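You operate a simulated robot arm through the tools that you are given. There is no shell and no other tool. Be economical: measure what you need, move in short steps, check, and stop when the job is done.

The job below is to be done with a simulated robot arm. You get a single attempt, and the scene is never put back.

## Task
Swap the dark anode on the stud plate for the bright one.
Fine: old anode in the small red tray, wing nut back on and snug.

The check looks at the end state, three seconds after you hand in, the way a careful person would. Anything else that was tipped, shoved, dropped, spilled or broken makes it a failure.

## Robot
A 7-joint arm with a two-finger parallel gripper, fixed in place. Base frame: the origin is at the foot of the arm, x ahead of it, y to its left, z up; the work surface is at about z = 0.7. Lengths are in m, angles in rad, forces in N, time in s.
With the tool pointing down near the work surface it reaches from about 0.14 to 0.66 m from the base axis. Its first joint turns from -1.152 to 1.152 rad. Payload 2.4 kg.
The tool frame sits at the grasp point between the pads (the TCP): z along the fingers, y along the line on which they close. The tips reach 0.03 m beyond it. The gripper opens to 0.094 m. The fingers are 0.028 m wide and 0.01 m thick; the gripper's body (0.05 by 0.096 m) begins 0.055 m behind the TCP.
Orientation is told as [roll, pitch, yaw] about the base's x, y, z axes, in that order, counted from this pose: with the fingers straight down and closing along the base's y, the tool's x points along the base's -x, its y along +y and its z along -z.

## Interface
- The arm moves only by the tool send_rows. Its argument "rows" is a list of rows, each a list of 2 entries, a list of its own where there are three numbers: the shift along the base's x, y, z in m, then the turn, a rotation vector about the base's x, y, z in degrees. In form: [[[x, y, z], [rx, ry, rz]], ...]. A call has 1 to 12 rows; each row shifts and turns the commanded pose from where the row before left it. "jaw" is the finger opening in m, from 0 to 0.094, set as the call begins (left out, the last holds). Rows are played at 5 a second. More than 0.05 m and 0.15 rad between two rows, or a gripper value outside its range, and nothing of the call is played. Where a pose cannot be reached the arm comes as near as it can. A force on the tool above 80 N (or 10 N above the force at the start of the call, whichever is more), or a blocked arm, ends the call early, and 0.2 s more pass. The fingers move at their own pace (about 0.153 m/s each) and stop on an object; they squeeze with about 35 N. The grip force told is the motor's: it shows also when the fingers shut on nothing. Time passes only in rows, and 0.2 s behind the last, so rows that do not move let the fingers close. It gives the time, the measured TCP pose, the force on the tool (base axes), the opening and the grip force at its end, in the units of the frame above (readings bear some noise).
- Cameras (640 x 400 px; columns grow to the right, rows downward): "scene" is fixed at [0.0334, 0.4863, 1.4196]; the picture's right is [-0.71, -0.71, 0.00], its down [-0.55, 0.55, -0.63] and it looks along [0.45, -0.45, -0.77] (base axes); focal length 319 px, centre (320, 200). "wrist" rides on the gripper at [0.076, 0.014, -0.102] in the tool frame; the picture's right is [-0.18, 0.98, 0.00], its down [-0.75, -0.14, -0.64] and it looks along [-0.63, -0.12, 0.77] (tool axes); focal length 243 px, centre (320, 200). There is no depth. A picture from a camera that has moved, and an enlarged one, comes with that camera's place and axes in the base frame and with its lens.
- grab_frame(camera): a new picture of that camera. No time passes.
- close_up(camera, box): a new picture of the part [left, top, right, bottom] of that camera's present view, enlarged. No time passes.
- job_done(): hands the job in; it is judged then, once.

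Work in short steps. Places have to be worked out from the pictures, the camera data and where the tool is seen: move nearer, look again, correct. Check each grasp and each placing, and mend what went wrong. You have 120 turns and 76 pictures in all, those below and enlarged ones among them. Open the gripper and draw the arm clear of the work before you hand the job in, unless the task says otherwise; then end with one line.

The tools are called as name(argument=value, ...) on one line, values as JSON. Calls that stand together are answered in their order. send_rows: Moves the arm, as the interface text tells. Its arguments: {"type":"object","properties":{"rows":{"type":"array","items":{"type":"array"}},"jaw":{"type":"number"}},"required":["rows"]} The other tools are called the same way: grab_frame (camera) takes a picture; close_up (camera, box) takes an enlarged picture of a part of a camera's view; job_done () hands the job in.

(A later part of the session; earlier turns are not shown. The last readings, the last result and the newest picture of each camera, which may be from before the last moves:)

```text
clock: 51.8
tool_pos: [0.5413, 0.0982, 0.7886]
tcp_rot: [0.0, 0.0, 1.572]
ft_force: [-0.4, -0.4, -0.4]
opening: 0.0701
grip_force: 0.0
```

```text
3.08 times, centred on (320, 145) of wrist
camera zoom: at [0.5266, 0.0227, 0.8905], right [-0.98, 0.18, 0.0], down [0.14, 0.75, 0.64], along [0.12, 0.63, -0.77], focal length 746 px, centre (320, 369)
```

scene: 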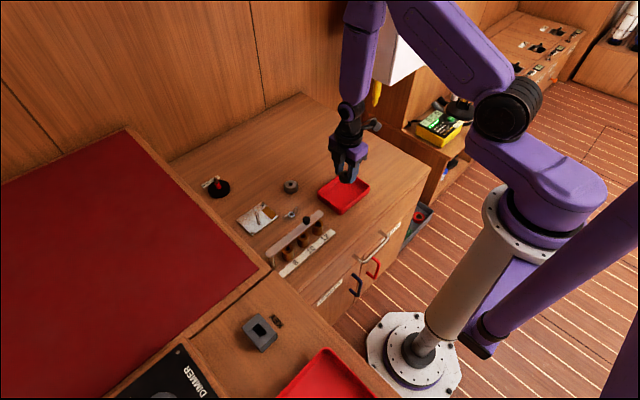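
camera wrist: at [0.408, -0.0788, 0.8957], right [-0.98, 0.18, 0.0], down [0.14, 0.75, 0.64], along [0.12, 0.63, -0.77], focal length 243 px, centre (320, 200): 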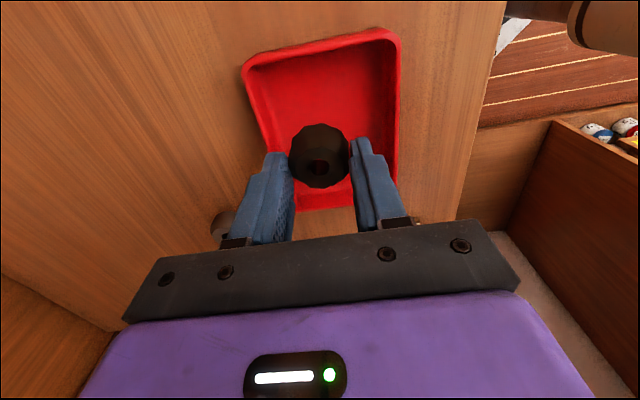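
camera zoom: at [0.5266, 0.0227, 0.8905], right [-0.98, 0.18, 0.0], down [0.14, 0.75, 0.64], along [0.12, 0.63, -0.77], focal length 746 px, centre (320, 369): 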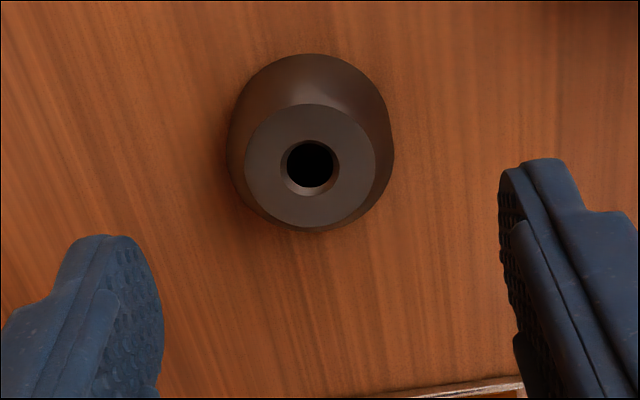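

The bright anode centre is about (0.543, 0.098). I'll lower around it and grasp.

send_rows(rows=[[[0.0015, 0, -0.025], [0, 0, 0]], [[0, 0, -0.02], [0, 0, 0]], [[0, 0, -0.005], [0, 0, 0]]])

send_rows(rows=[[[0, 0, 0], [0, 0, 0]], [[0, 0, 0], [0, 0, 0]]], jaw=0.0)

close_up(camera="wrist", box=[220, 80, 420, 210])

```text
clock: 52.6
tool_pos: [0.5413, 0.098, 0.7401]
tcp_rot: [-0.001, 0.0, 1.573]
ft_force: [0.3, -0.4, 0.1]
opening: 0.07
grip_force: 0.1
```

```text
clock: 53.2
tool_pos: [0.5427, 0.0974, 0.7391]
tcp_rot: [-0.001, -0.001, 1.572]
ft_force: [1.6, 0.5, 2.2]
opening: 0.0409
grip_force: 34.8
```

```text
3.08 times, centred on (320, 145) of wrist
camera zoom: at [0.5274, 0.0217, 0.8417], right [-0.98, 0.18, 0.0], down [0.14, 0.75, 0.64], along [0.12, 0.63, -0.77], focal length 746 px, centre (320, 369)
```

zoom: 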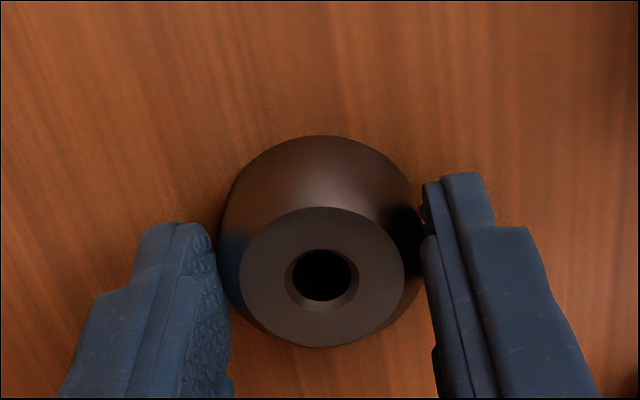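

The bright anode (41 mm) is gripped and centred in x. To centre it in y too, I'll open, rotate the hand to yaw 0 about the same point, and close again.

send_rows(rows=[[[0, 0, 0], [0, 0, 0]], [[0, 0, 0], [0, 0, 0]]], jaw=0.075)

send_rows(rows=[[[0, 0.002, 0.0005], [0, 0, -7.5]], [[0, 0, 0], [0, 0, -7.5]], [[0, 0, 0], [0, 0, -7.5]], [[0, 0, 0], [0, 0, -7.5]], [[0, 0, 0], [0, 0, -7.5]], [[0, 0, 0], [0, 0, -7.5]], [[0, 0, 0], [0, 0, -7.5]], [[0, 0, 0], [0, 0, -7.5]], [[0, 0, 0], [0, 0, -7.5]], [[0, 0, 0], [0, 0, -7.5]], [[0, 0, 0], [0, 0, -7.5]], [[0, 0, 0], [0, 0, -7.5]]])

send_rows(rows=[[[0, 0, 0], [0, 0, 0]], [[0, 0, 0], [0, 0, 0]], [[0, 0, 0], [0, 0, 0]]], jaw=0.0)

close_up(camera="wrist", box=[220, 80, 420, 210])

```text
clock: 53.8
tool_pos: [0.5412, 0.0978, 0.7384]
tcp_rot: [-0.001, 0.001, 1.572]
ft_force: [0.8, 1.2, 0.1]
opening: 0.0752
grip_force: 0.0
```

```text
clock: 56.4
tool_pos: [0.5413, 0.1, 0.7395]
tcp_rot: [0.001, 0.0, -0.004]
ft_force: [0.5, -0.3, -0.7]
opening: 0.0751
grip_force: 0.1
```

```text
clock: 57.2
tool_pos: [0.5432, 0.1, 0.7388]
tcp_rot: [-0.001, 0.0, -0.001]
ft_force: [-0.1, 0.0, 0.0]
opening: 0.041
grip_force: 35.5
```

```text
3.08 times, centred on (320, 145) of wrist
camera zoom: at [0.4662, 0.1148, 0.8419], right [0.18, 0.98, 0.0], down [0.75, -0.14, 0.64], along [0.63, -0.12, -0.77], focal length 746 px, centre (320, 369)
```

zoom: 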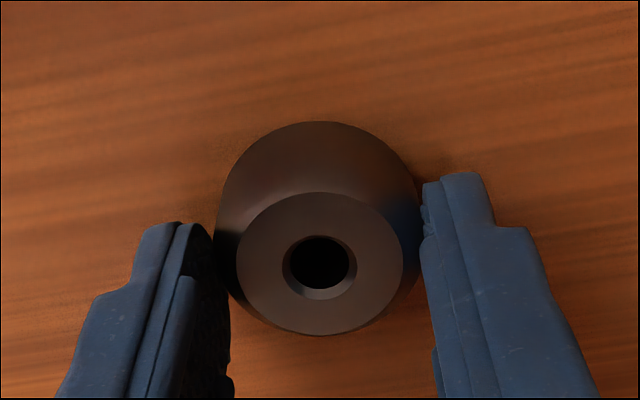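

Centred on both axes now. Lift, move over the stud at (0.525, 0.2407), and inspect before lowering.

send_rows(rows=[[[0, 0, 0.025], [0, 0, 0]], [[0, 0, 0.03], [0, 0, 0]], [[-0.004, 0.035, 0], [0, 0, 0]], [[-0.004, 0.035, 0], [0, 0, 0]], [[-0.004, 0.035, 0], [0, 0, 0]], [[-0.005, 0.036, 0], [0, 0, 0]], [[0, 0, -0.01], [0, 0, 0]], [[0, 0, 0], [0, 0, 0]]])

close_up(camera="wrist", box=[220, 80, 420, 210])

close_up(camera="scene", box=[220, 170, 300, 240])

```text
clock: 59.0
tool_pos: [0.5287, 0.2388, 0.7841]
tcp_rot: [0.001, -0.001, 0.0]
ft_force: [0.1, -0.4, -0.6]
opening: 0.0411
grip_force: 35.0
```

```text
3.08 times, centred on (320, 145) of wrist
camera zoom: at [0.452, 0.2535, 0.8871], right [0.18, 0.98, 0.0], down [0.75, -0.14, 0.64], along [0.63, -0.12, -0.77], focal length 746 px, centre (320, 369)
```

zoom: 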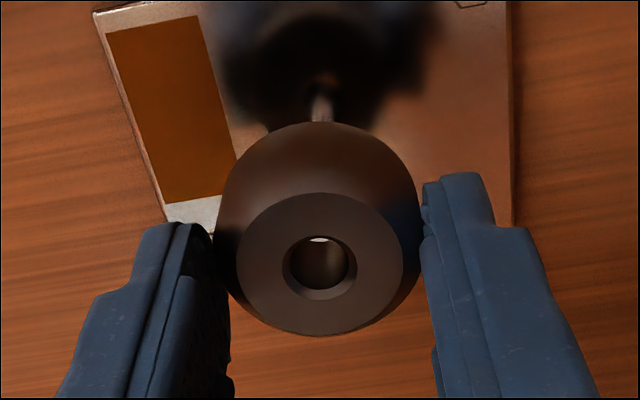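

```text
5.71 times, centred on (260, 205) of scene
camera zoom: at [0.0334, 0.4864, 1.4196], right [-0.71, -0.71, 0.0], down [-0.55, 0.55, -0.63], along [0.45, -0.45, -0.77], focal length 1822 px, centre (663, 171)
```

zoom: 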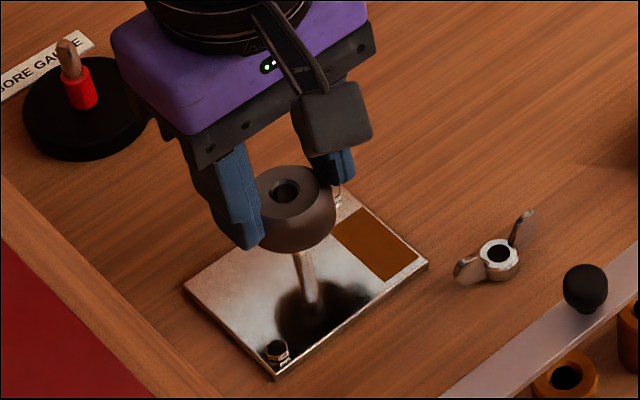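

Stud lines up under the bore in both views. I'll lower gradually, watching the force.

send_rows(rows=[[[0, 0, -0.004], [0, 0, 0]], [[0, 0, -0.004], [0, 0, 0]], [[0, 0, -0.003], [0, 0, 0]]])

send_rows(rows=[[[0, 0, -0.003], [0, 0, 0]], [[0, 0, -0.003], [0, 0, 0]]])

close_up(camera="wrist", box=[220, 80, 420, 210])

```text
clock: 59.8
tool_pos: [0.5268, 0.2402, 0.7738]
tcp_rot: [0.0, 0.0, 0.0]
ft_force: [-0.1, 1.2, -1.5]
opening: 0.0412
grip_force: 35.6
```

```text
clock: 60.4
tool_pos: [0.5248, 0.2396, 0.7689]
tcp_rot: [0.0, -0.001, -0.001]
ft_force: [-0.1, -0.2, -1.5]
opening: 0.0412
grip_force: 35.1
```

```text
3.08 times, centred on (320, 145) of wrist
camera zoom: at [0.4493, 0.254, 0.8709], right [0.18, 0.98, 0.0], down [0.75, -0.14, 0.64], along [0.63, -0.12, -0.77], focal length 746 px, centre (320, 369)
```

zoom: 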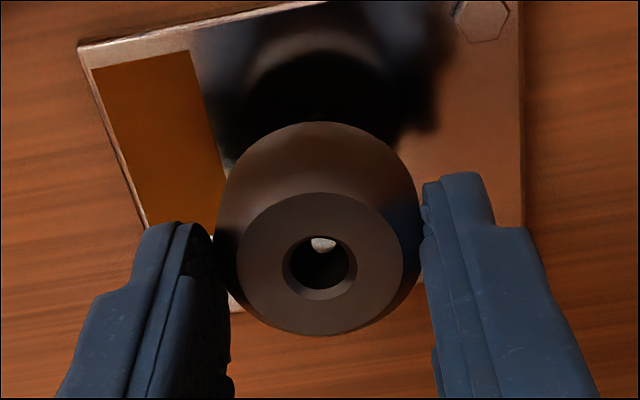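

The stud tip is visible inside the bore, aligned, and no force. Continue down with a 0.5 mm y nudge.

send_rows(rows=[[[0, 0.0005, -0.004], [0, 0, 0]], [[0, 0, -0.004], [0, 0, 0]], [[0, 0, -0.004], [0, 0, 0]]])

send_rows(rows=[[[0, 0, -0.004], [0, 0, 0]], [[0, 0, -0.004], [0, 0, 0]]])

close_up(camera="wrist", box=[220, 80, 420, 210])

```text
clock: 61.2
tool_pos: [0.5251, 0.2416, 0.7566]
tcp_rot: [-0.001, 0.0, -0.001]
ft_force: [0.4, 0.1, -2.1]
opening: 0.041
grip_force: 34.8
```

```text
clock: 61.8
tool_pos: [0.5259, 0.2412, 0.7482]
tcp_rot: [0.0, -0.001, 0.001]
ft_force: [-0.2, -0.1, -2.1]
opening: 0.0413
grip_force: 35.2
```

```text
3.08 times, centred on (320, 145) of wrist
camera zoom: at [0.4491, 0.2561, 0.8505], right [0.18, 0.98, 0.0], down [0.75, -0.14, 0.64], along [0.63, -0.12, -0.77], focal length 746 px, centre (320, 369)
```

zoom: 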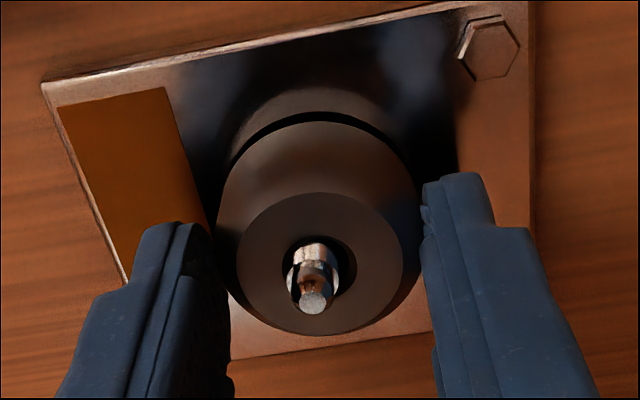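

The stud passes through the bore with clearance. Lower the last few mm until it seats.

send_rows(rows=[[[0, -0.0005, -0.003], [0, 0, 0]]])

send_rows(rows=[[[0, 0, -0.0015], [0, 0, 0]]])

send_rows(rows=[[[0, 0, -0.0015], [0, 0, 0]]])

```text
clock: 62.2
tool_pos: [0.5263, 0.2405, 0.7456]
tcp_rot: [0.0, -0.001, 0.001]
ft_force: [-1.7, 1.2, 4.4]
opening: 0.0413
grip_force: 34.9
```

```text
clock: 62.6
tool_pos: [0.5262, 0.2406, 0.7455]
tcp_rot: [0.0, -0.001, 0.001]
ft_force: [-5.9, -1.3, 28.8]
opening: 0.0412
grip_force: 35.1
```

```text
clock: 63.0
tool_pos: [0.5255, 0.2414, 0.743]
tcp_rot: [0.003, -0.004, 0.001]
ft_force: [-5.2, 1.0, 31.0]
opening: 0.0412
grip_force: 35.7
```

Seated with 31 N. Release and rise to check.

send_rows(rows=[[[0, 0, 0.0015], [0, 0, 0]], [[0, 0, 0], [0, 0, 0]]], jaw=0.07)

send_rows(rows=[[[0, 0, 0.02], [0, 0, 0]], [[0, 0, 0.035], [0, 0, 0]]])

close_up(camera="wrist", box=[220, 60, 420, 190])

close_up(camera="scene", box=[220, 170, 320, 240])

```text
clock: 63.6
tool_pos: [0.5249, 0.2406, 0.7435]
tcp_rot: [0.0, 0.0, 0.001]
ft_force: [0.0, -0.5, -0.1]
opening: 0.07
grip_force: 0.1
```

```text
clock: 64.2
tool_pos: [0.5246, 0.24, 0.798]
tcp_rot: [0.0, -0.001, 0.0]
ft_force: [-0.2, -0.5, -0.9]
opening: 0.0701
grip_force: 0.0
```

```text
3.08 times, centred on (320, 125) of wrist
camera zoom: at [0.4481, 0.2545, 0.9017], right [0.18, 0.98, 0.0], down [0.75, -0.14, 0.64], along [0.63, -0.12, -0.77], focal length 746 px, centre (320, 431)
```

zoom: 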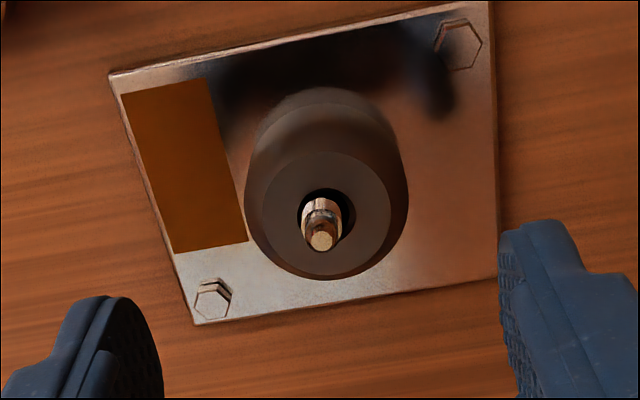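

```text
5.71 times, centred on (270, 205) of scene
camera zoom: at [0.0334, 0.4863, 1.4196], right [-0.71, -0.71, 0.0], down [-0.55, 0.55, -0.63], along [0.45, -0.45, -0.77], focal length 1822 px, centre (606, 171)
```

zoom: 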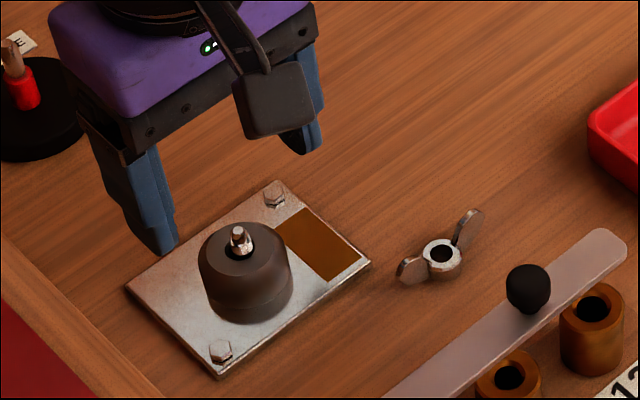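

The bright anode sits flat on the plate with the stud protruding. Next I'll fetch the nut at (0.464, 0.1685): turn to +90° yaw and go above it.

send_rows(rows=[[[0, 0, 0], [0, 0, 7.5]], [[-0.03, -0.036, 0], [0, 0, 7.5]], [[-0.0305, -0.036, 0], [0, 0, 7.5]], [[0, 0, 0], [0, 0, 7.5]], [[0, 0, 0], [0, 0, 7.5]], [[0, 0, 0], [0, 0, 7.5]], [[0, 0, 0], [0, 0, 7.5]], [[0, 0, 0], [0, 0, 7.5]], [[0, 0, 0], [0, 0, 7.5]], [[0, 0, 0], [0, 0, 7.5]], [[0, 0, 0], [0, 0, 7.5]], [[0, 0, 0], [0, 0, 7.5]]], jaw=0.05)

send_rows(rows=[[[0, 0, -0.02], [0, 0, 0]]])

close_up(camera="wrist", box=[240, 90, 400, 190])

```text
clock: 66.8
tool_pos: [0.4648, 0.1692, 0.7991]
tcp_rot: [0.0, 0.0, 1.573]
ft_force: [-0.3, 0.7, -0.1]
opening: 0.0497
grip_force: 0.0
```

```text
clock: 67.2
tool_pos: [0.4638, 0.1666, 0.7788]
tcp_rot: [0.0, 0.0, 1.57]
ft_force: [-0.6, -0.4, -0.5]
opening: 0.0499
grip_force: 0.0
```

```text
4.00 times, centred on (320, 140) of wrist
camera zoom: at [0.4497, 0.0919, 0.8815], right [-0.98, 0.18, 0.0], down [0.14, 0.75, 0.64], along [0.12, 0.63, -0.77], focal length 970 px, centre (320, 440)
```

zoom: 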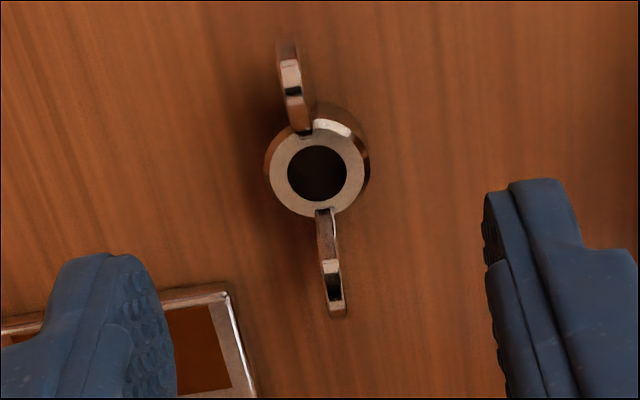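

Nut is aligned with the jaws. Descend and grip it.

send_rows(rows=[[[0, 0.0005, -0.02], [0, 0, 0]], [[0, 0, -0.02], [0, 0, 0]]])

send_rows(rows=[[[0, 0, 0], [0, 0, 0]], [[0, 0, 0], [0, 0, 0]]], jaw=0.0)

send_rows(rows=[[[0, 0, 0.02], [0, 0, 0]], [[0, 0, 0.04], [0, 0, 0]]])

close_up(camera="wrist", box=[240, 90, 400, 190])

```text
clock: 67.8
tool_pos: [0.4649, 0.1699, 0.7401]
tcp_rot: [0.0, 0.002, 1.57]
ft_force: [-0.8, 0.3, -0.7]
opening: 0.0501
grip_force: 0.0
```

```text
clock: 68.4
tool_pos: [0.4642, 0.1701, 0.7405]
tcp_rot: [0.001, 0.0, 1.57]
ft_force: [0.4, -0.6, 1.1]
opening: 0.003
grip_force: 35.2
```

```text
clock: 69.0
tool_pos: [0.4649, 0.1669, 0.7986]
tcp_rot: [0.001, 0.0, 1.571]
ft_force: [0.6, -0.5, 0.1]
opening: 0.0028
grip_force: 34.8
```

```text
4.00 times, centred on (320, 140) of wrist
camera zoom: at [0.4502, 0.0922, 0.9013], right [-0.98, 0.18, 0.0], down [0.14, 0.75, 0.64], along [0.12, 0.63, -0.77], focal length 970 px, centre (320, 440)
```

zoom: 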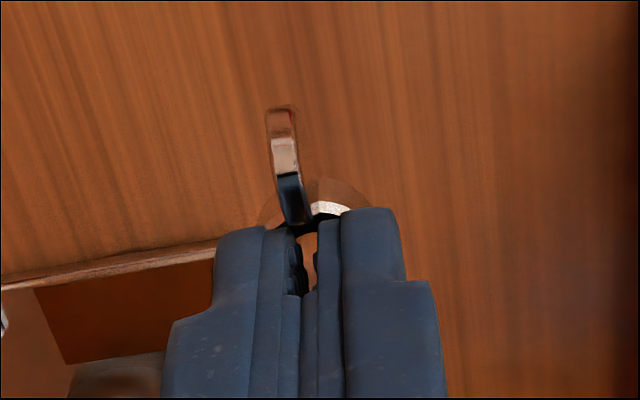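

The jaws closed on a wing (3 mm) above the hub. I'll put it back down and regrip about 4 mm lower.

send_rows(rows=[[[0, 0, -0.03], [0, 0, 0]], [[0, 0, -0.028], [0, 0, 0]]])

send_rows(rows=[[[0, 0, -0.0015], [0, 0, 0]]])

close_up(camera="scene", box=[240, 170, 340, 240])

```text
clock: 69.6
tool_pos: [0.4654, 0.1675, 0.7415]
tcp_rot: [0.0, 0.001, 1.57]
ft_force: [0.6, -1.0, 0.5]
opening: 0.0031
grip_force: 35.4
```

```text
clock: 70.0
tool_pos: [0.4653, 0.1666, 0.7408]
tcp_rot: [0.001, 0.0, 1.571]
ft_force: [-3.5, -1.9, 13.3]
opening: 0.003
grip_force: 35.0
```

```text
5.71 times, centred on (290, 205) of scene
camera zoom: at [0.0331, 0.4862, 1.4197], right [-0.71, -0.71, 0.0], down [-0.55, 0.55, -0.63], along [0.45, -0.45, -0.77], focal length 1822 px, centre (491, 171)
```

zoom: 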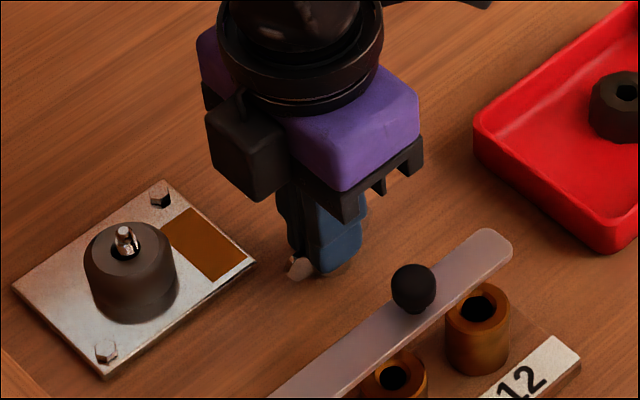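

It's back on the bench. Open, lower 4.5 mm, look, then close on the hub.

send_rows(rows=[[[0, 0, 0], [0, 0, 0]], [[0, 0, 0], [0, 0, 0]], [[0, 0, -0.0045], [0, 0, 0]]], jaw=0.05)

close_up(camera="wrist", box=[240, 100, 400, 200])

send_rows(rows=[[[0, 0, 0], [0, 0, 0]], [[0, 0, 0], [0, 0, 0]]], jaw=0.0)

```text
clock: 70.9
tool_pos: [0.469, 0.168, 0.7398]
tcp_rot: [-0.006, -0.002, 1.569]
ft_force: [-3.7, -2.8, 20.8]
opening: 0.0518
grip_force: 1.0
stopped in row 3: the force on the tool passed its limit (the readings are from after the stop); the commanded pose is now the measured one
```

```text
4.00 times, centred on (320, 150) of wrist
camera zoom: at [0.4539, 0.0924, 0.8425], right [-0.98, 0.19, 0.0], down [0.14, 0.75, 0.64], along [0.12, 0.63, -0.77], focal length 970 px, centre (320, 400)
```

zoom: 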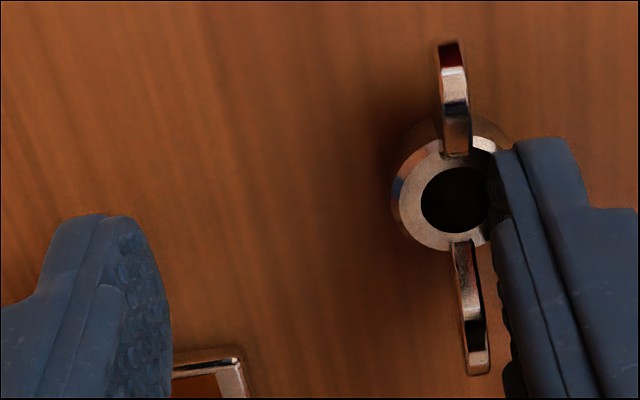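

```text
clock: 71.5
tool_pos: [0.4687, 0.1688, 0.741]
tcp_rot: [-0.01, -0.005, 1.57]
ft_force: [-3.8, 2.1, 33.2]
opening: 0.0029
grip_force: 35.3
```

The right finger caught on the hub and the call stopped early. I'll unload, open, rise and look.

send_rows(rows=[[[0, 0, 0.0015], [0, 0, 0]]])

send_rows(rows=[[[0, 0, 0], [0, 0, 0]], [[0, 0, 0], [0, 0, 0]], [[0, 0, 0], [0, 0, 0]]], jaw=0.04)

close_up(camera="wrist", box=[240, 100, 400, 200])

```text
clock: 71.9
tool_pos: [0.4686, 0.169, 0.7407]
tcp_rot: [-0.006, -0.001, 1.569]
ft_force: [3.9, 4.0, 12.6]
opening: 0.0029
grip_force: 35.3
```

```text
clock: 72.7
tool_pos: [0.4678, 0.1684, 0.7405]
tcp_rot: [-0.003, -0.001, 1.57]
ft_force: [0.3, 0.2, -0.3]
opening: 0.04
grip_force: 0.0
```

```text
4.00 times, centred on (320, 150) of wrist
camera zoom: at [0.4535, 0.0926, 0.8428], right [-0.98, 0.19, 0.0], down [0.14, 0.75, 0.64], along [0.12, 0.63, -0.77], focal length 970 px, centre (320, 400)
```

zoom: 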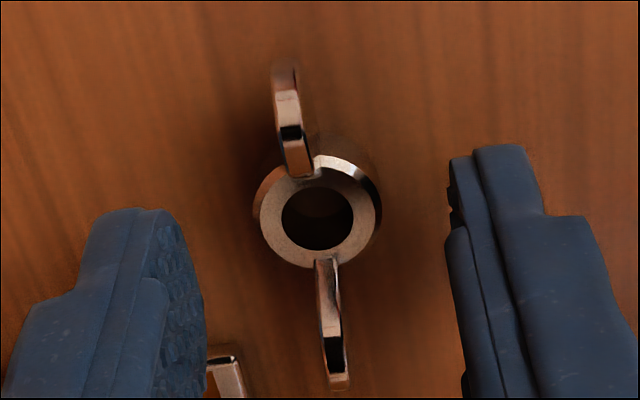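

Nut is upright and centred again. Lower 6 mm with the jaws open, then close.

send_rows(rows=[[[0, 0, -0.003], [0, 0, 0]], [[0, 0, -0.003], [0, 0, 0]]])

send_rows(rows=[[[0, 0, 0], [0, 0, 0]], [[0, 0, 0], [0, 0, 0]]], jaw=0.0)

close_up(camera="wrist", box=[240, 100, 400, 200])

```text
clock: 73.3
tool_pos: [0.4685, 0.1691, 0.7343]
tcp_rot: [-0.004, 0.0, 1.569]
ft_force: [0.1, -0.1, -0.1]
opening: 0.04
grip_force: 0.0
```

```text
clock: 73.9
tool_pos: [0.4684, 0.1685, 0.7349]
tcp_rot: [-0.003, -0.001, 1.571]
ft_force: [-0.1, -0.5, 0.2]
opening: 0.0166
grip_force: 34.7
```

```text
4.00 times, centred on (320, 150) of wrist
camera zoom: at [0.4537, 0.092, 0.8371], right [-0.98, 0.19, 0.0], down [0.14, 0.75, 0.64], along [0.12, 0.63, -0.77], focal length 970 px, centre (320, 400)
```

zoom: 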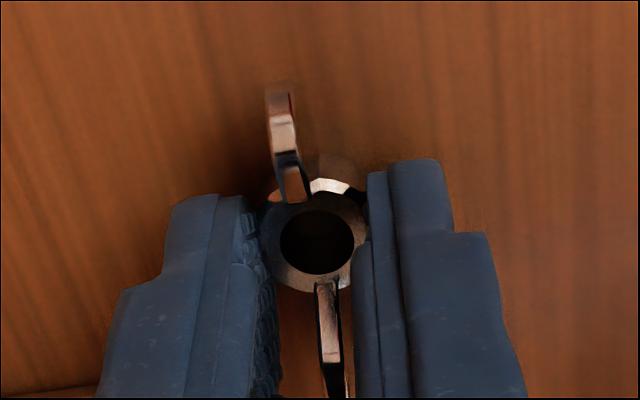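

Hub gripped (16.6 mm), but comparing with earlier views the nut sits about 3 mm toward −y from the TCP axis. I'll reopen, shift −3 mm in y and regrip so rotation is concentric.

send_rows(rows=[[[0, 0, 0], [0, 0, 0]], [[0, 0, 0], [0, 0, 0]], [[0, -0.003, 0], [0, 0, 0]]], jaw=0.035)

send_rows(rows=[[[0, 0, 0], [0, 0, 0]], [[0, 0, 0], [0, 0, 0]]], jaw=0.0)

send_rows(rows=[[[0, 0, 0.03], [0, 0, 0]], [[0, 0, 0.03], [0, 0, 0]], [[0.028, 0.037, 0], [0, 0, 0]], [[0.0287, 0.0375, 0], [0, 0, 0]], [[0, 0, 0], [0, 0, 0]]])

close_up(camera="wrist", box=[240, 100, 400, 200])

close_up(camera="scene", box=[220, 170, 320, 240])

```text
clock: 74.7
tool_pos: [0.4682, 0.1656, 0.7353]
tcp_rot: [-0.003, -0.002, 1.568]
ft_force: [-0.4, -0.6, 0.4]
opening: 0.0349
grip_force: 0.1
```

```text
clock: 75.3
tool_pos: [0.4684, 0.1659, 0.7351]
tcp_rot: [-0.003, -0.001, 1.568]
ft_force: [0.2, 0.2, -0.8]
opening: 0.0164
grip_force: 35.0
```

```text
clock: 76.5
tool_pos: [0.5252, 0.241, 0.7959]
tcp_rot: [-0.003, -0.002, 1.57]
ft_force: [0.2, 0.5, 0.4]
opening: 0.0161
grip_force: 35.4
```

```text
4.00 times, centred on (320, 150) of wrist
camera zoom: at [0.5112, 0.1654, 0.8987], right [-0.98, 0.19, 0.0], down [0.14, 0.75, 0.64], along [0.12, 0.63, -0.77], focal length 970 px, centre (320, 400)
```

zoom: 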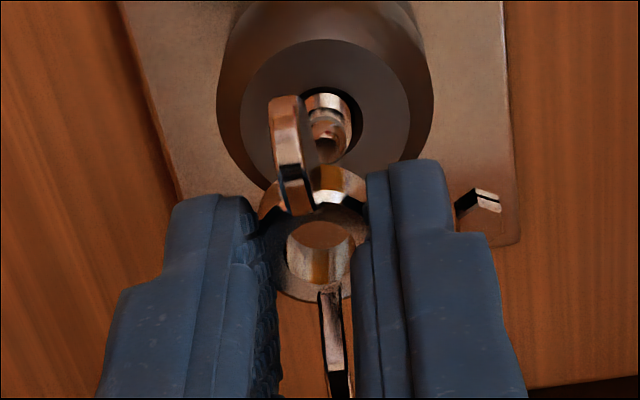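

```text
5.71 times, centred on (270, 205) of scene
camera zoom: at [0.0333, 0.4864, 1.4196], right [-0.71, -0.71, 0.0], down [-0.55, 0.55, -0.63], along [0.45, -0.45, -0.77], focal length 1822 px, centre (606, 171)
```

zoom: 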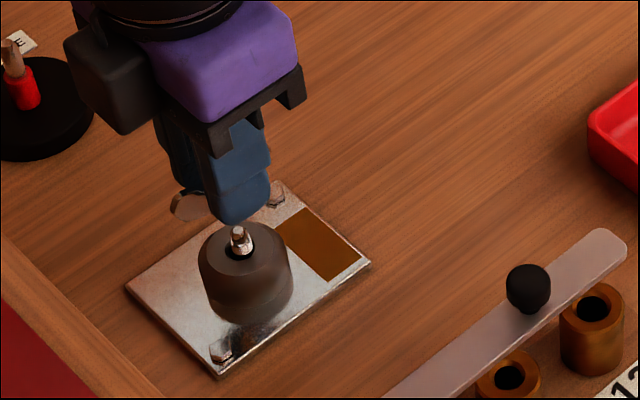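

The nut is over the stud; stud appears ~1 mm toward −x. I'll correct, lower to just above the stud tip and look.

send_rows(rows=[[[-0.001, 0, -0.012], [0, 0, 0]], [[0, 0, -0.006], [0, 0, 0]], [[0, 0, 0], [0, 0, 0]]])

close_up(camera="wrist", box=[240, 100, 400, 200])

```text
clock: 77.3
tool_pos: [0.525, 0.2411, 0.7784]
tcp_rot: [-0.004, -0.001, 1.569]
ft_force: [-0.8, -0.4, -0.1]
opening: 0.0161
grip_force: 34.7
```

```text
4.00 times, centred on (320, 150) of wrist
camera zoom: at [0.5105, 0.1652, 0.8806], right [-0.98, 0.19, 0.0], down [0.14, 0.75, 0.64], along [0.12, 0.63, -0.77], focal length 970 px, centre (320, 400)
```

zoom: 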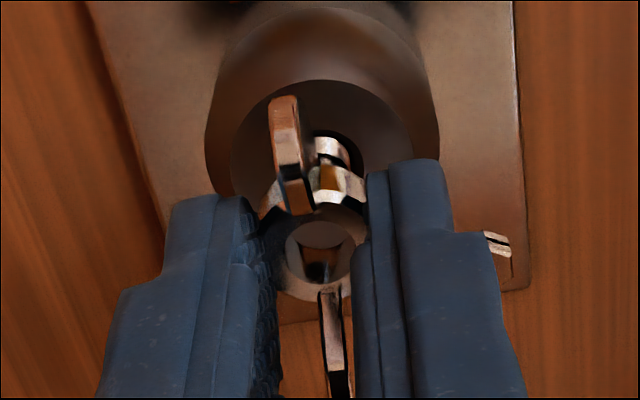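

Lower another 5 mm to see the stud tip enter the nut hole.

send_rows(rows=[[[-0.0005, 0, -0.002], [0, 0, 0]], [[0, 0, -0.002], [0, 0, 0]], [[0, 0, -0.001], [0, 0, 0]]])

close_up(camera="wrist", box=[280, 130, 360, 180])

```text
clock: 78.1
tool_pos: [0.5249, 0.2406, 0.7726]
tcp_rot: [-0.003, -0.002, 1.569]
ft_force: [0.0, -0.2, 0.0]
opening: 0.0162
grip_force: 35.3
```

```text
8.00 times, centred on (320, 155) of wrist
camera zoom: at [0.5096, 0.1647, 0.8744], right [-0.98, 0.19, 0.0], down [0.14, 0.75, 0.64], along [0.12, 0.63, -0.77], focal length 1941 px, centre (320, 560)
```

zoom: 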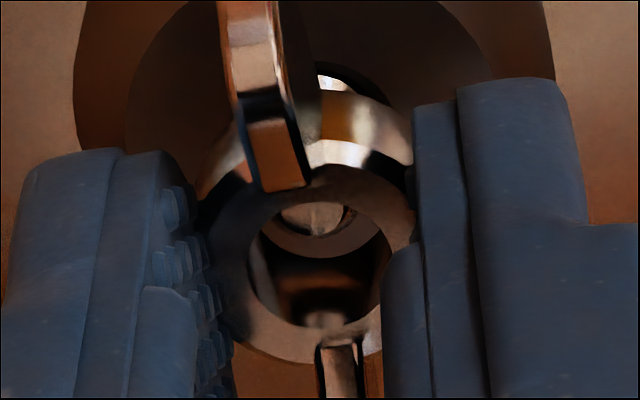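

Stud tip is seen through the nut hole. Nudge +0.5 mm in x and lower until it touches or engages.

send_rows(rows=[[[0.0005, 0, -0.001], [0, 0, 0]], [[0, 0, -0.001], [0, 0, 0]]])

send_rows(rows=[[[0, 0, -0.001], [0, 0, 0]], [[0, 0, -0.001], [0, 0, 0]]])

close_up(camera="wrist", box=[280, 130, 360, 180])

```text
clock: 78.7
tool_pos: [0.5244, 0.24, 0.7699]
tcp_rot: [-0.004, -0.001, 1.569]
ft_force: [-0.5, 0.3, 1.0]
opening: 0.0161
grip_force: 35.0
```

```text
clock: 79.3
tool_pos: [0.5252, 0.2408, 0.768]
tcp_rot: [-0.003, -0.002, 1.57]
ft_force: [0.8, 0.1, 0.1]
opening: 0.016
grip_force: 35.3
```

```text
8.00 times, centred on (320, 155) of wrist
camera zoom: at [0.5097, 0.1646, 0.8701], right [-0.98, 0.19, 0.0], down [0.14, 0.75, 0.64], along [0.12, 0.63, -0.77], focal length 1941 px, centre (320, 560)
```

zoom: 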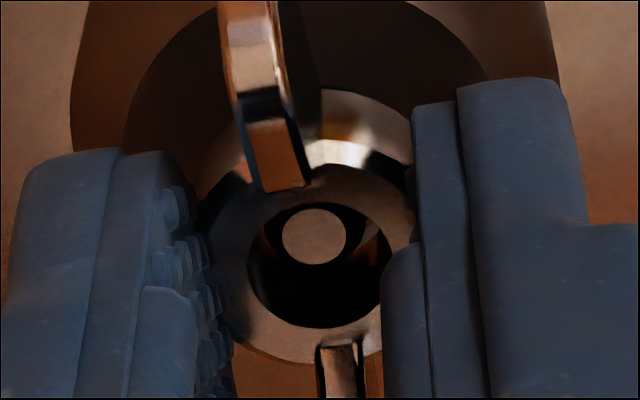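

The stud is inside the hole, well centred. Continue in 1 mm steps to the thread start.

send_rows(rows=[[[0.0002, 0, -0.001], [0, 0, 0]], [[0, 0, -0.001], [0, 0, 0]]])

send_rows(rows=[[[0, 0, -0.001], [0, 0, 0]]])

send_rows(rows=[[[0, 0, -0.001], [0, 0, 0]]])

```text
clock: 79.9
tool_pos: [0.5235, 0.2393, 0.7659]
tcp_rot: [-0.004, -0.002, 1.569]
ft_force: [0.6, -0.1, 1.3]
opening: 0.0163
grip_force: 35.0
```

```text
clock: 80.3
tool_pos: [0.524, 0.2384, 0.7644]
tcp_rot: [-0.005, -0.004, 1.569]
ft_force: [-0.2, 0.7, -0.6]
opening: 0.0164
grip_force: 35.0
```

```text
clock: 80.7
tool_pos: [0.5243, 0.2394, 0.7644]
tcp_rot: [-0.005, -0.001, 1.569]
ft_force: [-0.3, -0.8, 1.7]
opening: 0.0164
grip_force: 34.9
```

Still no contact; continue down.

send_rows(rows=[[[0, 0, -0.001], [0, 0, 0]]])

send_rows(rows=[[[0, 0, -0.001], [0, 0, 0]]])

send_rows(rows=[[[0, 0, -0.001], [0, 0, 0]]])

close_up(camera="wrist", box=[280, 130, 360, 180])

```text
clock: 81.1
tool_pos: [0.5237, 0.2399, 0.7642]
tcp_rot: [-0.006, -0.001, 1.568]
ft_force: [-3.7, -4.7, 21.5]
opening: 0.0165
grip_force: 34.9
```

```text
clock: 81.5
tool_pos: [0.5246, 0.2398, 0.7635]
tcp_rot: [-0.007, -0.004, 1.57]
ft_force: [-5.7, -3.6, 30.8]
opening: 0.0164
grip_force: 34.8
```

```text
clock: 81.9
tool_pos: [0.5257, 0.2409, 0.7617]
tcp_rot: [-0.006, -0.001, 1.569]
ft_force: [-4.5, -3.3, 32.2]
opening: 0.0161
grip_force: 34.6
```

```text
8.00 times, centred on (320, 155) of wrist
camera zoom: at [0.5099, 0.1642, 0.8641], right [-0.98, 0.19, -0.01], down [0.14, 0.75, 0.64], along [0.12, 0.63, -0.76], focal length 1941 px, centre (320, 560)
```

zoom: 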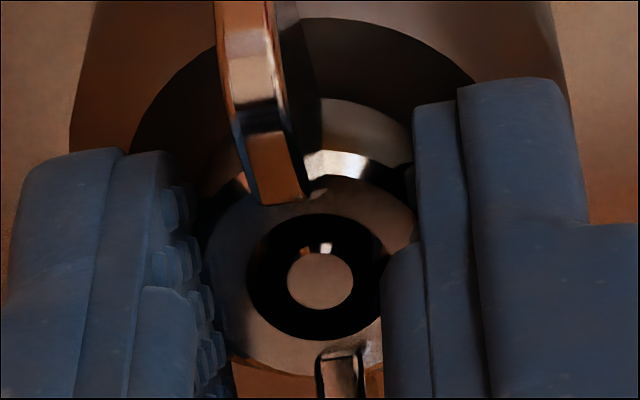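

Contact at TCP ≈ 0.764 (≈30 N, thread start). Now turn clockwise 180° with slight downward feed.

send_rows(rows=[[[0, 0, 0], [0, 0, -8]], [[0, 0, -5e-05], [0, 0, -8]], [[0, 0, -5e-05], [0, 0, -8]], [[0, 0, -5e-05], [0, 0, -8]], [[0, 0, -5e-05], [0, 0, -8]], [[0, 0, -5e-05], [0, 0, -8]], [[0, 0, -5e-05], [0, 0, -8]], [[0, 0, -5e-05], [0, 0, -8]], [[0, 0, -5e-05], [0, 0, -8]], [[0, 0, -5e-05], [0, 0, -8]], [[0, 0, -5e-05], [0, 0, -8]]])

send_rows(rows=[[[0, 0, 0], [0, 0, -8]], [[0, 0, -5e-05], [0, 0, -8]], [[0, 0, -5e-05], [0, 0, -8]], [[0, 0, -5e-05], [0, 0, -8]], [[0, 0, -5e-05], [0, 0, -8]], [[0, 0, -5e-05], [0, 0, -8]], [[0, 0, -5e-05], [0, 0, -8]], [[0, 0, -5e-05], [0, 0, -8]], [[0, 0, -5e-05], [0, 0, -8]], [[0, 0, -5e-05], [0, 0, -8]], [[0, 0, -5e-05], [0, 0, -8]], [[0, 0, 0], [0, 0, -4]]])

close_up(camera="wrist", box=[260, 110, 380, 190])

```text
clock: 84.3
tool_pos: [0.5249, 0.2395, 0.7596]
tcp_rot: [-0.001, -0.004, 0.032]
ft_force: [1.3, 2.9, 25.5]
opening: 0.016
grip_force: 34.7
```

```text
clock: 86.9
tool_pos: [0.5246, 0.2398, 0.7583]
tcp_rot: [0.0, 0.0, -1.576]
ft_force: [5.8, 2.5, 25.4]
opening: 0.0163
grip_force: 35.1
```

```text
5.00 times, centred on (320, 150) of wrist
camera zoom: at [0.5397, 0.3164, 0.8621], right [0.98, -0.19, 0.0], down [-0.14, -0.75, 0.64], along [-0.12, -0.63, -0.77], focal length 1213 px, centre (320, 450)
```

zoom: 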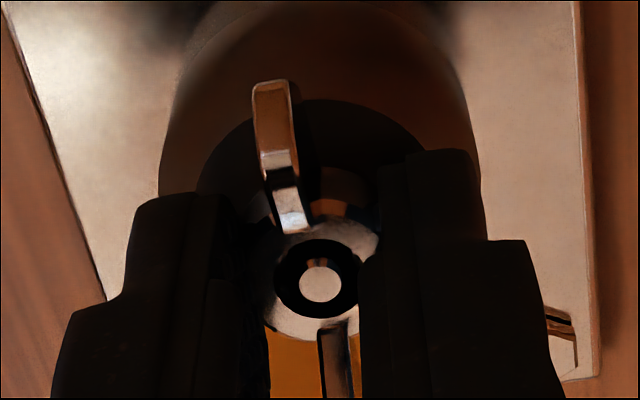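

Half a turn in. Release, lift, spin back to +90° and look at the nut's state.

send_rows(rows=[[[0, 0, 0.001], [0, 0, 0]], [[0, 0, 0], [0, 0, 0]], [[0, 0, 0], [0, 0, 0]], [[0, 0, 0.025], [0, 0, 0]]], jaw=0.07)

close_up(camera="scene", box=[220, 180, 300, 230])

close_up(camera="wrist", box=[240, 90, 400, 190])

```text
clock: 87.9
tool_pos: [0.5253, 0.239, 0.7853]
tcp_rot: [-0.002, -0.002, -1.572]
ft_force: [0.7, -0.5, 0.5]
opening: 0.07
grip_force: 0.0
```

```text
8.00 times, centred on (260, 205) of scene
camera zoom: at [0.0334, 0.4863, 1.4196], right [-0.71, -0.71, 0.0], down [-0.55, 0.55, -0.63], along [0.45, -0.45, -0.77], focal length 2550 px, centre (800, 160)
```

zoom: 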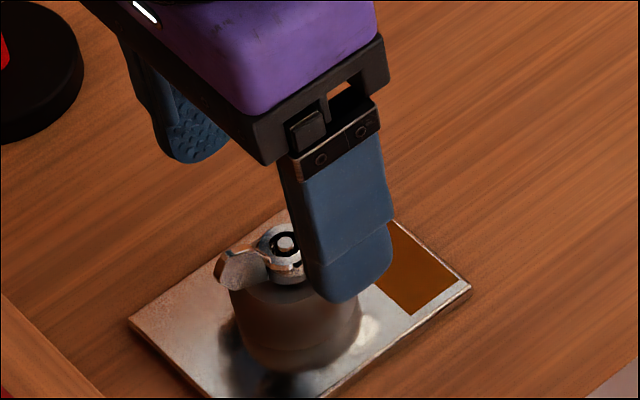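

```text
4.00 times, centred on (320, 140) of wrist
camera zoom: at [0.5401, 0.3165, 0.8869], right [0.98, -0.19, 0.0], down [-0.14, -0.75, 0.64], along [-0.12, -0.63, -0.77], focal length 970 px, centre (320, 440)
```

zoom: 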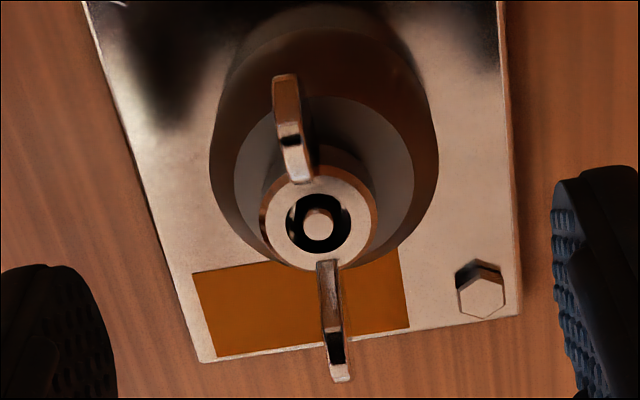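

The nut is level on the stud. Spin back to +90° and regrasp for another half turn.

send_rows(rows=[[[0, 0, 0], [0, 0, 8]], [[0, 0, 0], [0, 0, 8]], [[0, 0, 0], [0, 0, 8]], [[0, 0, 0], [0, 0, 8]], [[0, 0, 0], [0, 0, 8]], [[0, 0, 0], [0, 0, 8]], [[0, 0, 0], [0, 0, 8]], [[0, 0, 0], [0, 0, 8]], [[0, 0, 0], [0, 0, 8]], [[0, 0, 0], [0, 0, 8]], [[0, 0, 0], [0, 0, 8]]])

send_rows(rows=[[[0, 0, 0], [0, 0, 8]], [[0, 0, 0], [0, 0, 8]], [[0, 0, 0], [0, 0, 8]], [[0, 0, 0], [0, 0, 8]], [[0, 0, 0], [0, 0, 8]], [[0, 0, 0], [0, 0, 8]], [[0, 0, 0], [0, 0, 8]], [[0, 0, 0], [0, 0, 8]], [[0, 0, 0], [0, 0, 8]], [[0, 0, 0], [0, 0, 8]], [[0, 0, 0], [0, 0, 8]], [[0, 0, 0], [0, 0, 4]]])

send_rows(rows=[[[0, 0.0007, -0.015], [0, 0, 0]], [[0, 0, -0.012], [0, 0, 0]]])

send_rows(rows=[[[0, 0, 0], [0, 0, 0]], [[0, 0, 0], [0, 0, 0]]], jaw=0.0)

```text
clock: 90.3
tool_pos: [0.5243, 0.2398, 0.7832]
tcp_rot: [-0.005, -0.001, -0.034]
ft_force: [0.0, -0.3, -0.2]
opening: 0.0701
grip_force: 0.1
```

```text
clock: 92.9
tool_pos: [0.5244, 0.2399, 0.7834]
tcp_rot: [-0.005, -0.002, 1.574]
ft_force: [0.0, 0.3, 0.4]
opening: 0.07
grip_force: 0.0
```

```text
clock: 93.5
tool_pos: [0.5251, 0.2398, 0.7573]
tcp_rot: [-0.004, -0.003, 1.57]
ft_force: [0.1, 0.7, -0.7]
opening: 0.0702
grip_force: 0.1
```

```text
clock: 94.1
tool_pos: [0.5252, 0.24, 0.7582]
tcp_rot: [-0.003, -0.001, 1.569]
ft_force: [-2.4, 0.7, 1.3]
opening: 0.0162
grip_force: 35.1
```

Hub gripped. Turn another 180° clockwise.

send_rows(rows=[[[0, 0, 0], [0, 0, -8]], [[0, 0, -5e-05], [0, 0, -8]], [[0, 0, -5e-05], [0, 0, -8]], [[0, 0, -5e-05], [0, 0, -8]], [[0, 0, -5e-05], [0, 0, -8]], [[0, 0, -5e-05], [0, 0, -8]], [[0, 0, -5e-05], [0, 0, -8]], [[0, 0, -5e-05], [0, 0, -8]], [[0, 0, -5e-05], [0, 0, -8]], [[0, 0, -5e-05], [0, 0, -8]], [[0, 0, -5e-05], [0, 0, -8]]])

send_rows(rows=[[[0, 0, -5e-05], [0, 0, -8]], [[0, 0, -5e-05], [0, 0, -8]], [[0, 0, -5e-05], [0, 0, -8]], [[0, 0, -5e-05], [0, 0, -8]], [[0, 0, -5e-05], [0, 0, -8]], [[0, 0, -5e-05], [0, 0, -8]], [[0, 0, -5e-05], [0, 0, -8]], [[0, 0, -5e-05], [0, 0, -8]], [[0, 0, -5e-05], [0, 0, -8]], [[0, 0, -5e-05], [0, 0, -8]], [[0, 0, -5e-05], [0, 0, -8]], [[0, 0, 0], [0, 0, -4]]])

close_up(camera="wrist", box=[260, 110, 380, 190])

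```text
clock: 96.5
tool_pos: [0.5247, 0.2406, 0.7563]
tcp_rot: [-0.003, -0.002, 0.03]
ft_force: [5.6, -6.7, -4.0]
opening: 0.0163
grip_force: 34.7
```

```text
clock: 99.1
tool_pos: [0.525, 0.2407, 0.7567]
tcp_rot: [-0.005, 0.0, -1.574]
ft_force: [4.4, -5.0, 11.5]
opening: 0.0165
grip_force: 35.1
```

```text
5.00 times, centred on (320, 150) of wrist
camera zoom: at [0.5399, 0.3171, 0.8586], right [0.98, -0.19, 0.0], down [-0.14, -0.75, 0.64], along [-0.12, -0.63, -0.77], focal length 1213 px, centre (320, 450)
```

zoom: 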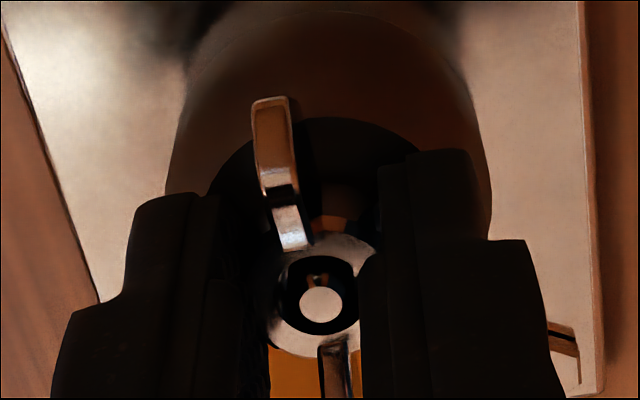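

One full turn with low torque, so not yet snug. Release, spin back and do another half turn.

send_rows(rows=[[[0, 0, 0], [0, 0, 0]], [[0, 0, 0], [0, 0, 0]], [[0, 0, 0.025], [0, 0, 0]]], jaw=0.07)

send_rows(rows=[[[0, 0, 0], [0, 0, 8]], [[0, 0, 0], [0, 0, 8]], [[0, 0, 0], [0, 0, 8]], [[0, 0, 0], [0, 0, 8]], [[0, 0, 0], [0, 0, 8]], [[0, 0, 0], [0, 0, 8]], [[0, 0, 0], [0, 0, 8]], [[0, 0, 0], [0, 0, 8]], [[0, 0, 0], [0, 0, 8]], [[0, 0, 0], [0, 0, 8]], [[0, 0, 0], [0, 0, 8]]])

send_rows(rows=[[[0, 0, 0], [0, 0, 8]], [[0, 0, 0], [0, 0, 8]], [[0, 0, 0], [0, 0, 8]], [[0, 0, 0], [0, 0, 8]], [[0, 0, 0], [0, 0, 8]], [[0, 0, 0], [0, 0, 8]], [[0, 0, 0], [0, 0, 8]], [[0, 0, 0], [0, 0, 8]], [[0, 0, 0], [0, 0, 8]], [[0, 0, 0], [0, 0, 8]], [[0, 0, 0], [0, 0, 8]], [[0, 0, 0], [0, 0, 4]]])

close_up(camera="wrist", box=[240, 90, 400, 190])

close_up(camera="scene", box=[220, 180, 300, 230])

```text
clock: 99.5
tool_pos: [0.5118, 0.2411, 0.7577]
tcp_rot: [-0.039, -0.014, -1.566]
ft_force: [-29.6, -8.0, 47.5]
opening: 0.0522
grip_force: 0.0
stopped in row 2: the force on the tool passed its limit (the readings are from after the stop); the commanded pose is now the measured one
```

```text
clock: 101.9
tool_pos: [0.516, 0.2426, 0.7543]
tcp_rot: [-0.029, -0.01, -0.029]
ft_force: [0.4, -0.3, 0.8]
opening: 0.0701
grip_force: 0.0
```

```text
clock: 104.5
tool_pos: [0.5155, 0.2425, 0.7563]
tcp_rot: [-0.028, -0.012, 1.575]
ft_force: [0.9, -0.4, 0.1]
opening: 0.0698
grip_force: 0.0
```

```text
4.00 times, centred on (320, 140) of wrist
camera zoom: at [0.4991, 0.1648, 0.8573], right [-0.98, 0.18, -0.03], down [0.12, 0.75, 0.65], along [0.14, 0.64, -0.76], focal length 970 px, centre (320, 440)
```

zoom: 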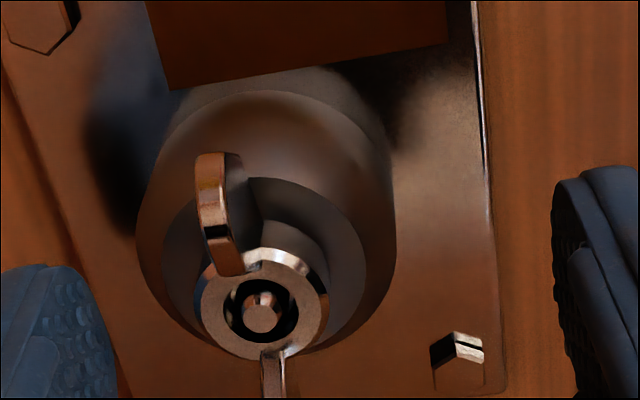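

```text
8.00 times, centred on (260, 205) of scene
camera zoom: at [0.0334, 0.4863, 1.4196], right [-0.71, -0.71, 0.0], down [-0.55, 0.55, -0.63], along [0.45, -0.45, -0.77], focal length 2550 px, centre (800, 160)
```

zoom: 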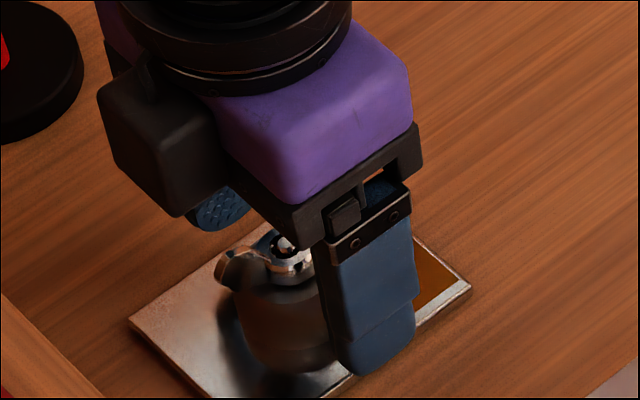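

On release the finger dragged on the hub while loaded, tilting the arm slightly; the nut and anode look undisturbed. I'll lift clear, then re-level and recentre.

send_rows(rows=[[[0, 0, 0.015], [0, 0, 0]], [[0, 0, 0.015], [0, 0, 0]], [[0.0093, -0.002, 0], [-0.69, 1.63, 0]], [[0, 0, 0], [0, 0, 0]]])

close_up(camera="wrist", box=[240, 90, 400, 190])

close_up(camera="scene", box=[220, 180, 300, 230])

```text
clock: 105.5
tool_pos: [0.5252, 0.2398, 0.7876]
tcp_rot: [0.0, 0.0, 1.574]
ft_force: [-0.5, 0.7, 1.0]
opening: 0.0701
grip_force: 0.1
```

```text
4.00 times, centred on (320, 140) of wrist
camera zoom: at [0.5102, 0.1631, 0.8901], right [-0.98, 0.18, 0.0], down [0.14, 0.75, 0.64], along [0.12, 0.63, -0.77], focal length 970 px, centre (320, 440)
```

zoom: 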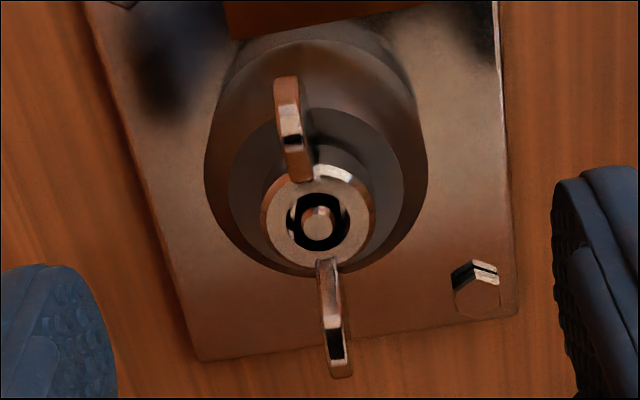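

```text
8.00 times, centred on (260, 205) of scene
camera zoom: at [0.0334, 0.4863, 1.4196], right [-0.71, -0.71, 0.0], down [-0.55, 0.55, -0.63], along [0.45, -0.45, -0.77], focal length 2550 px, centre (800, 160)
```

zoom: 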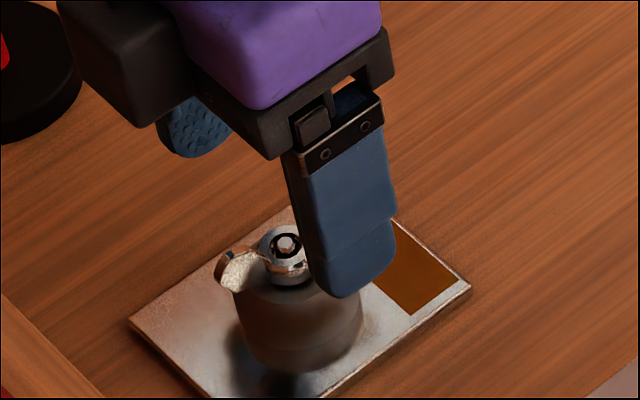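

All level and aligned. Regrasp the hub slightly lower than before.

send_rows(rows=[[[0, 0.0008, -0.015], [0, 0, 0]], [[0, 0, -0.013], [0, 0, 0]]])

send_rows(rows=[[[0, 0, 0], [0, 0, 0]], [[0, 0, 0], [0, 0, 0]]], jaw=0.0)

```text
clock: 106.1
tool_pos: [0.526, 0.2413, 0.7596]
tcp_rot: [-0.003, -0.002, 1.575]
ft_force: [0.6, -0.3, -0.8]
opening: 0.0701
grip_force: 0.1
```

```text
clock: 106.7
tool_pos: [0.5236, 0.2422, 0.7586]
tcp_rot: [0.0, 0.001, 1.573]
ft_force: [-4.6, -1.4, 3.0]
opening: 0.0165
grip_force: 35.0
```

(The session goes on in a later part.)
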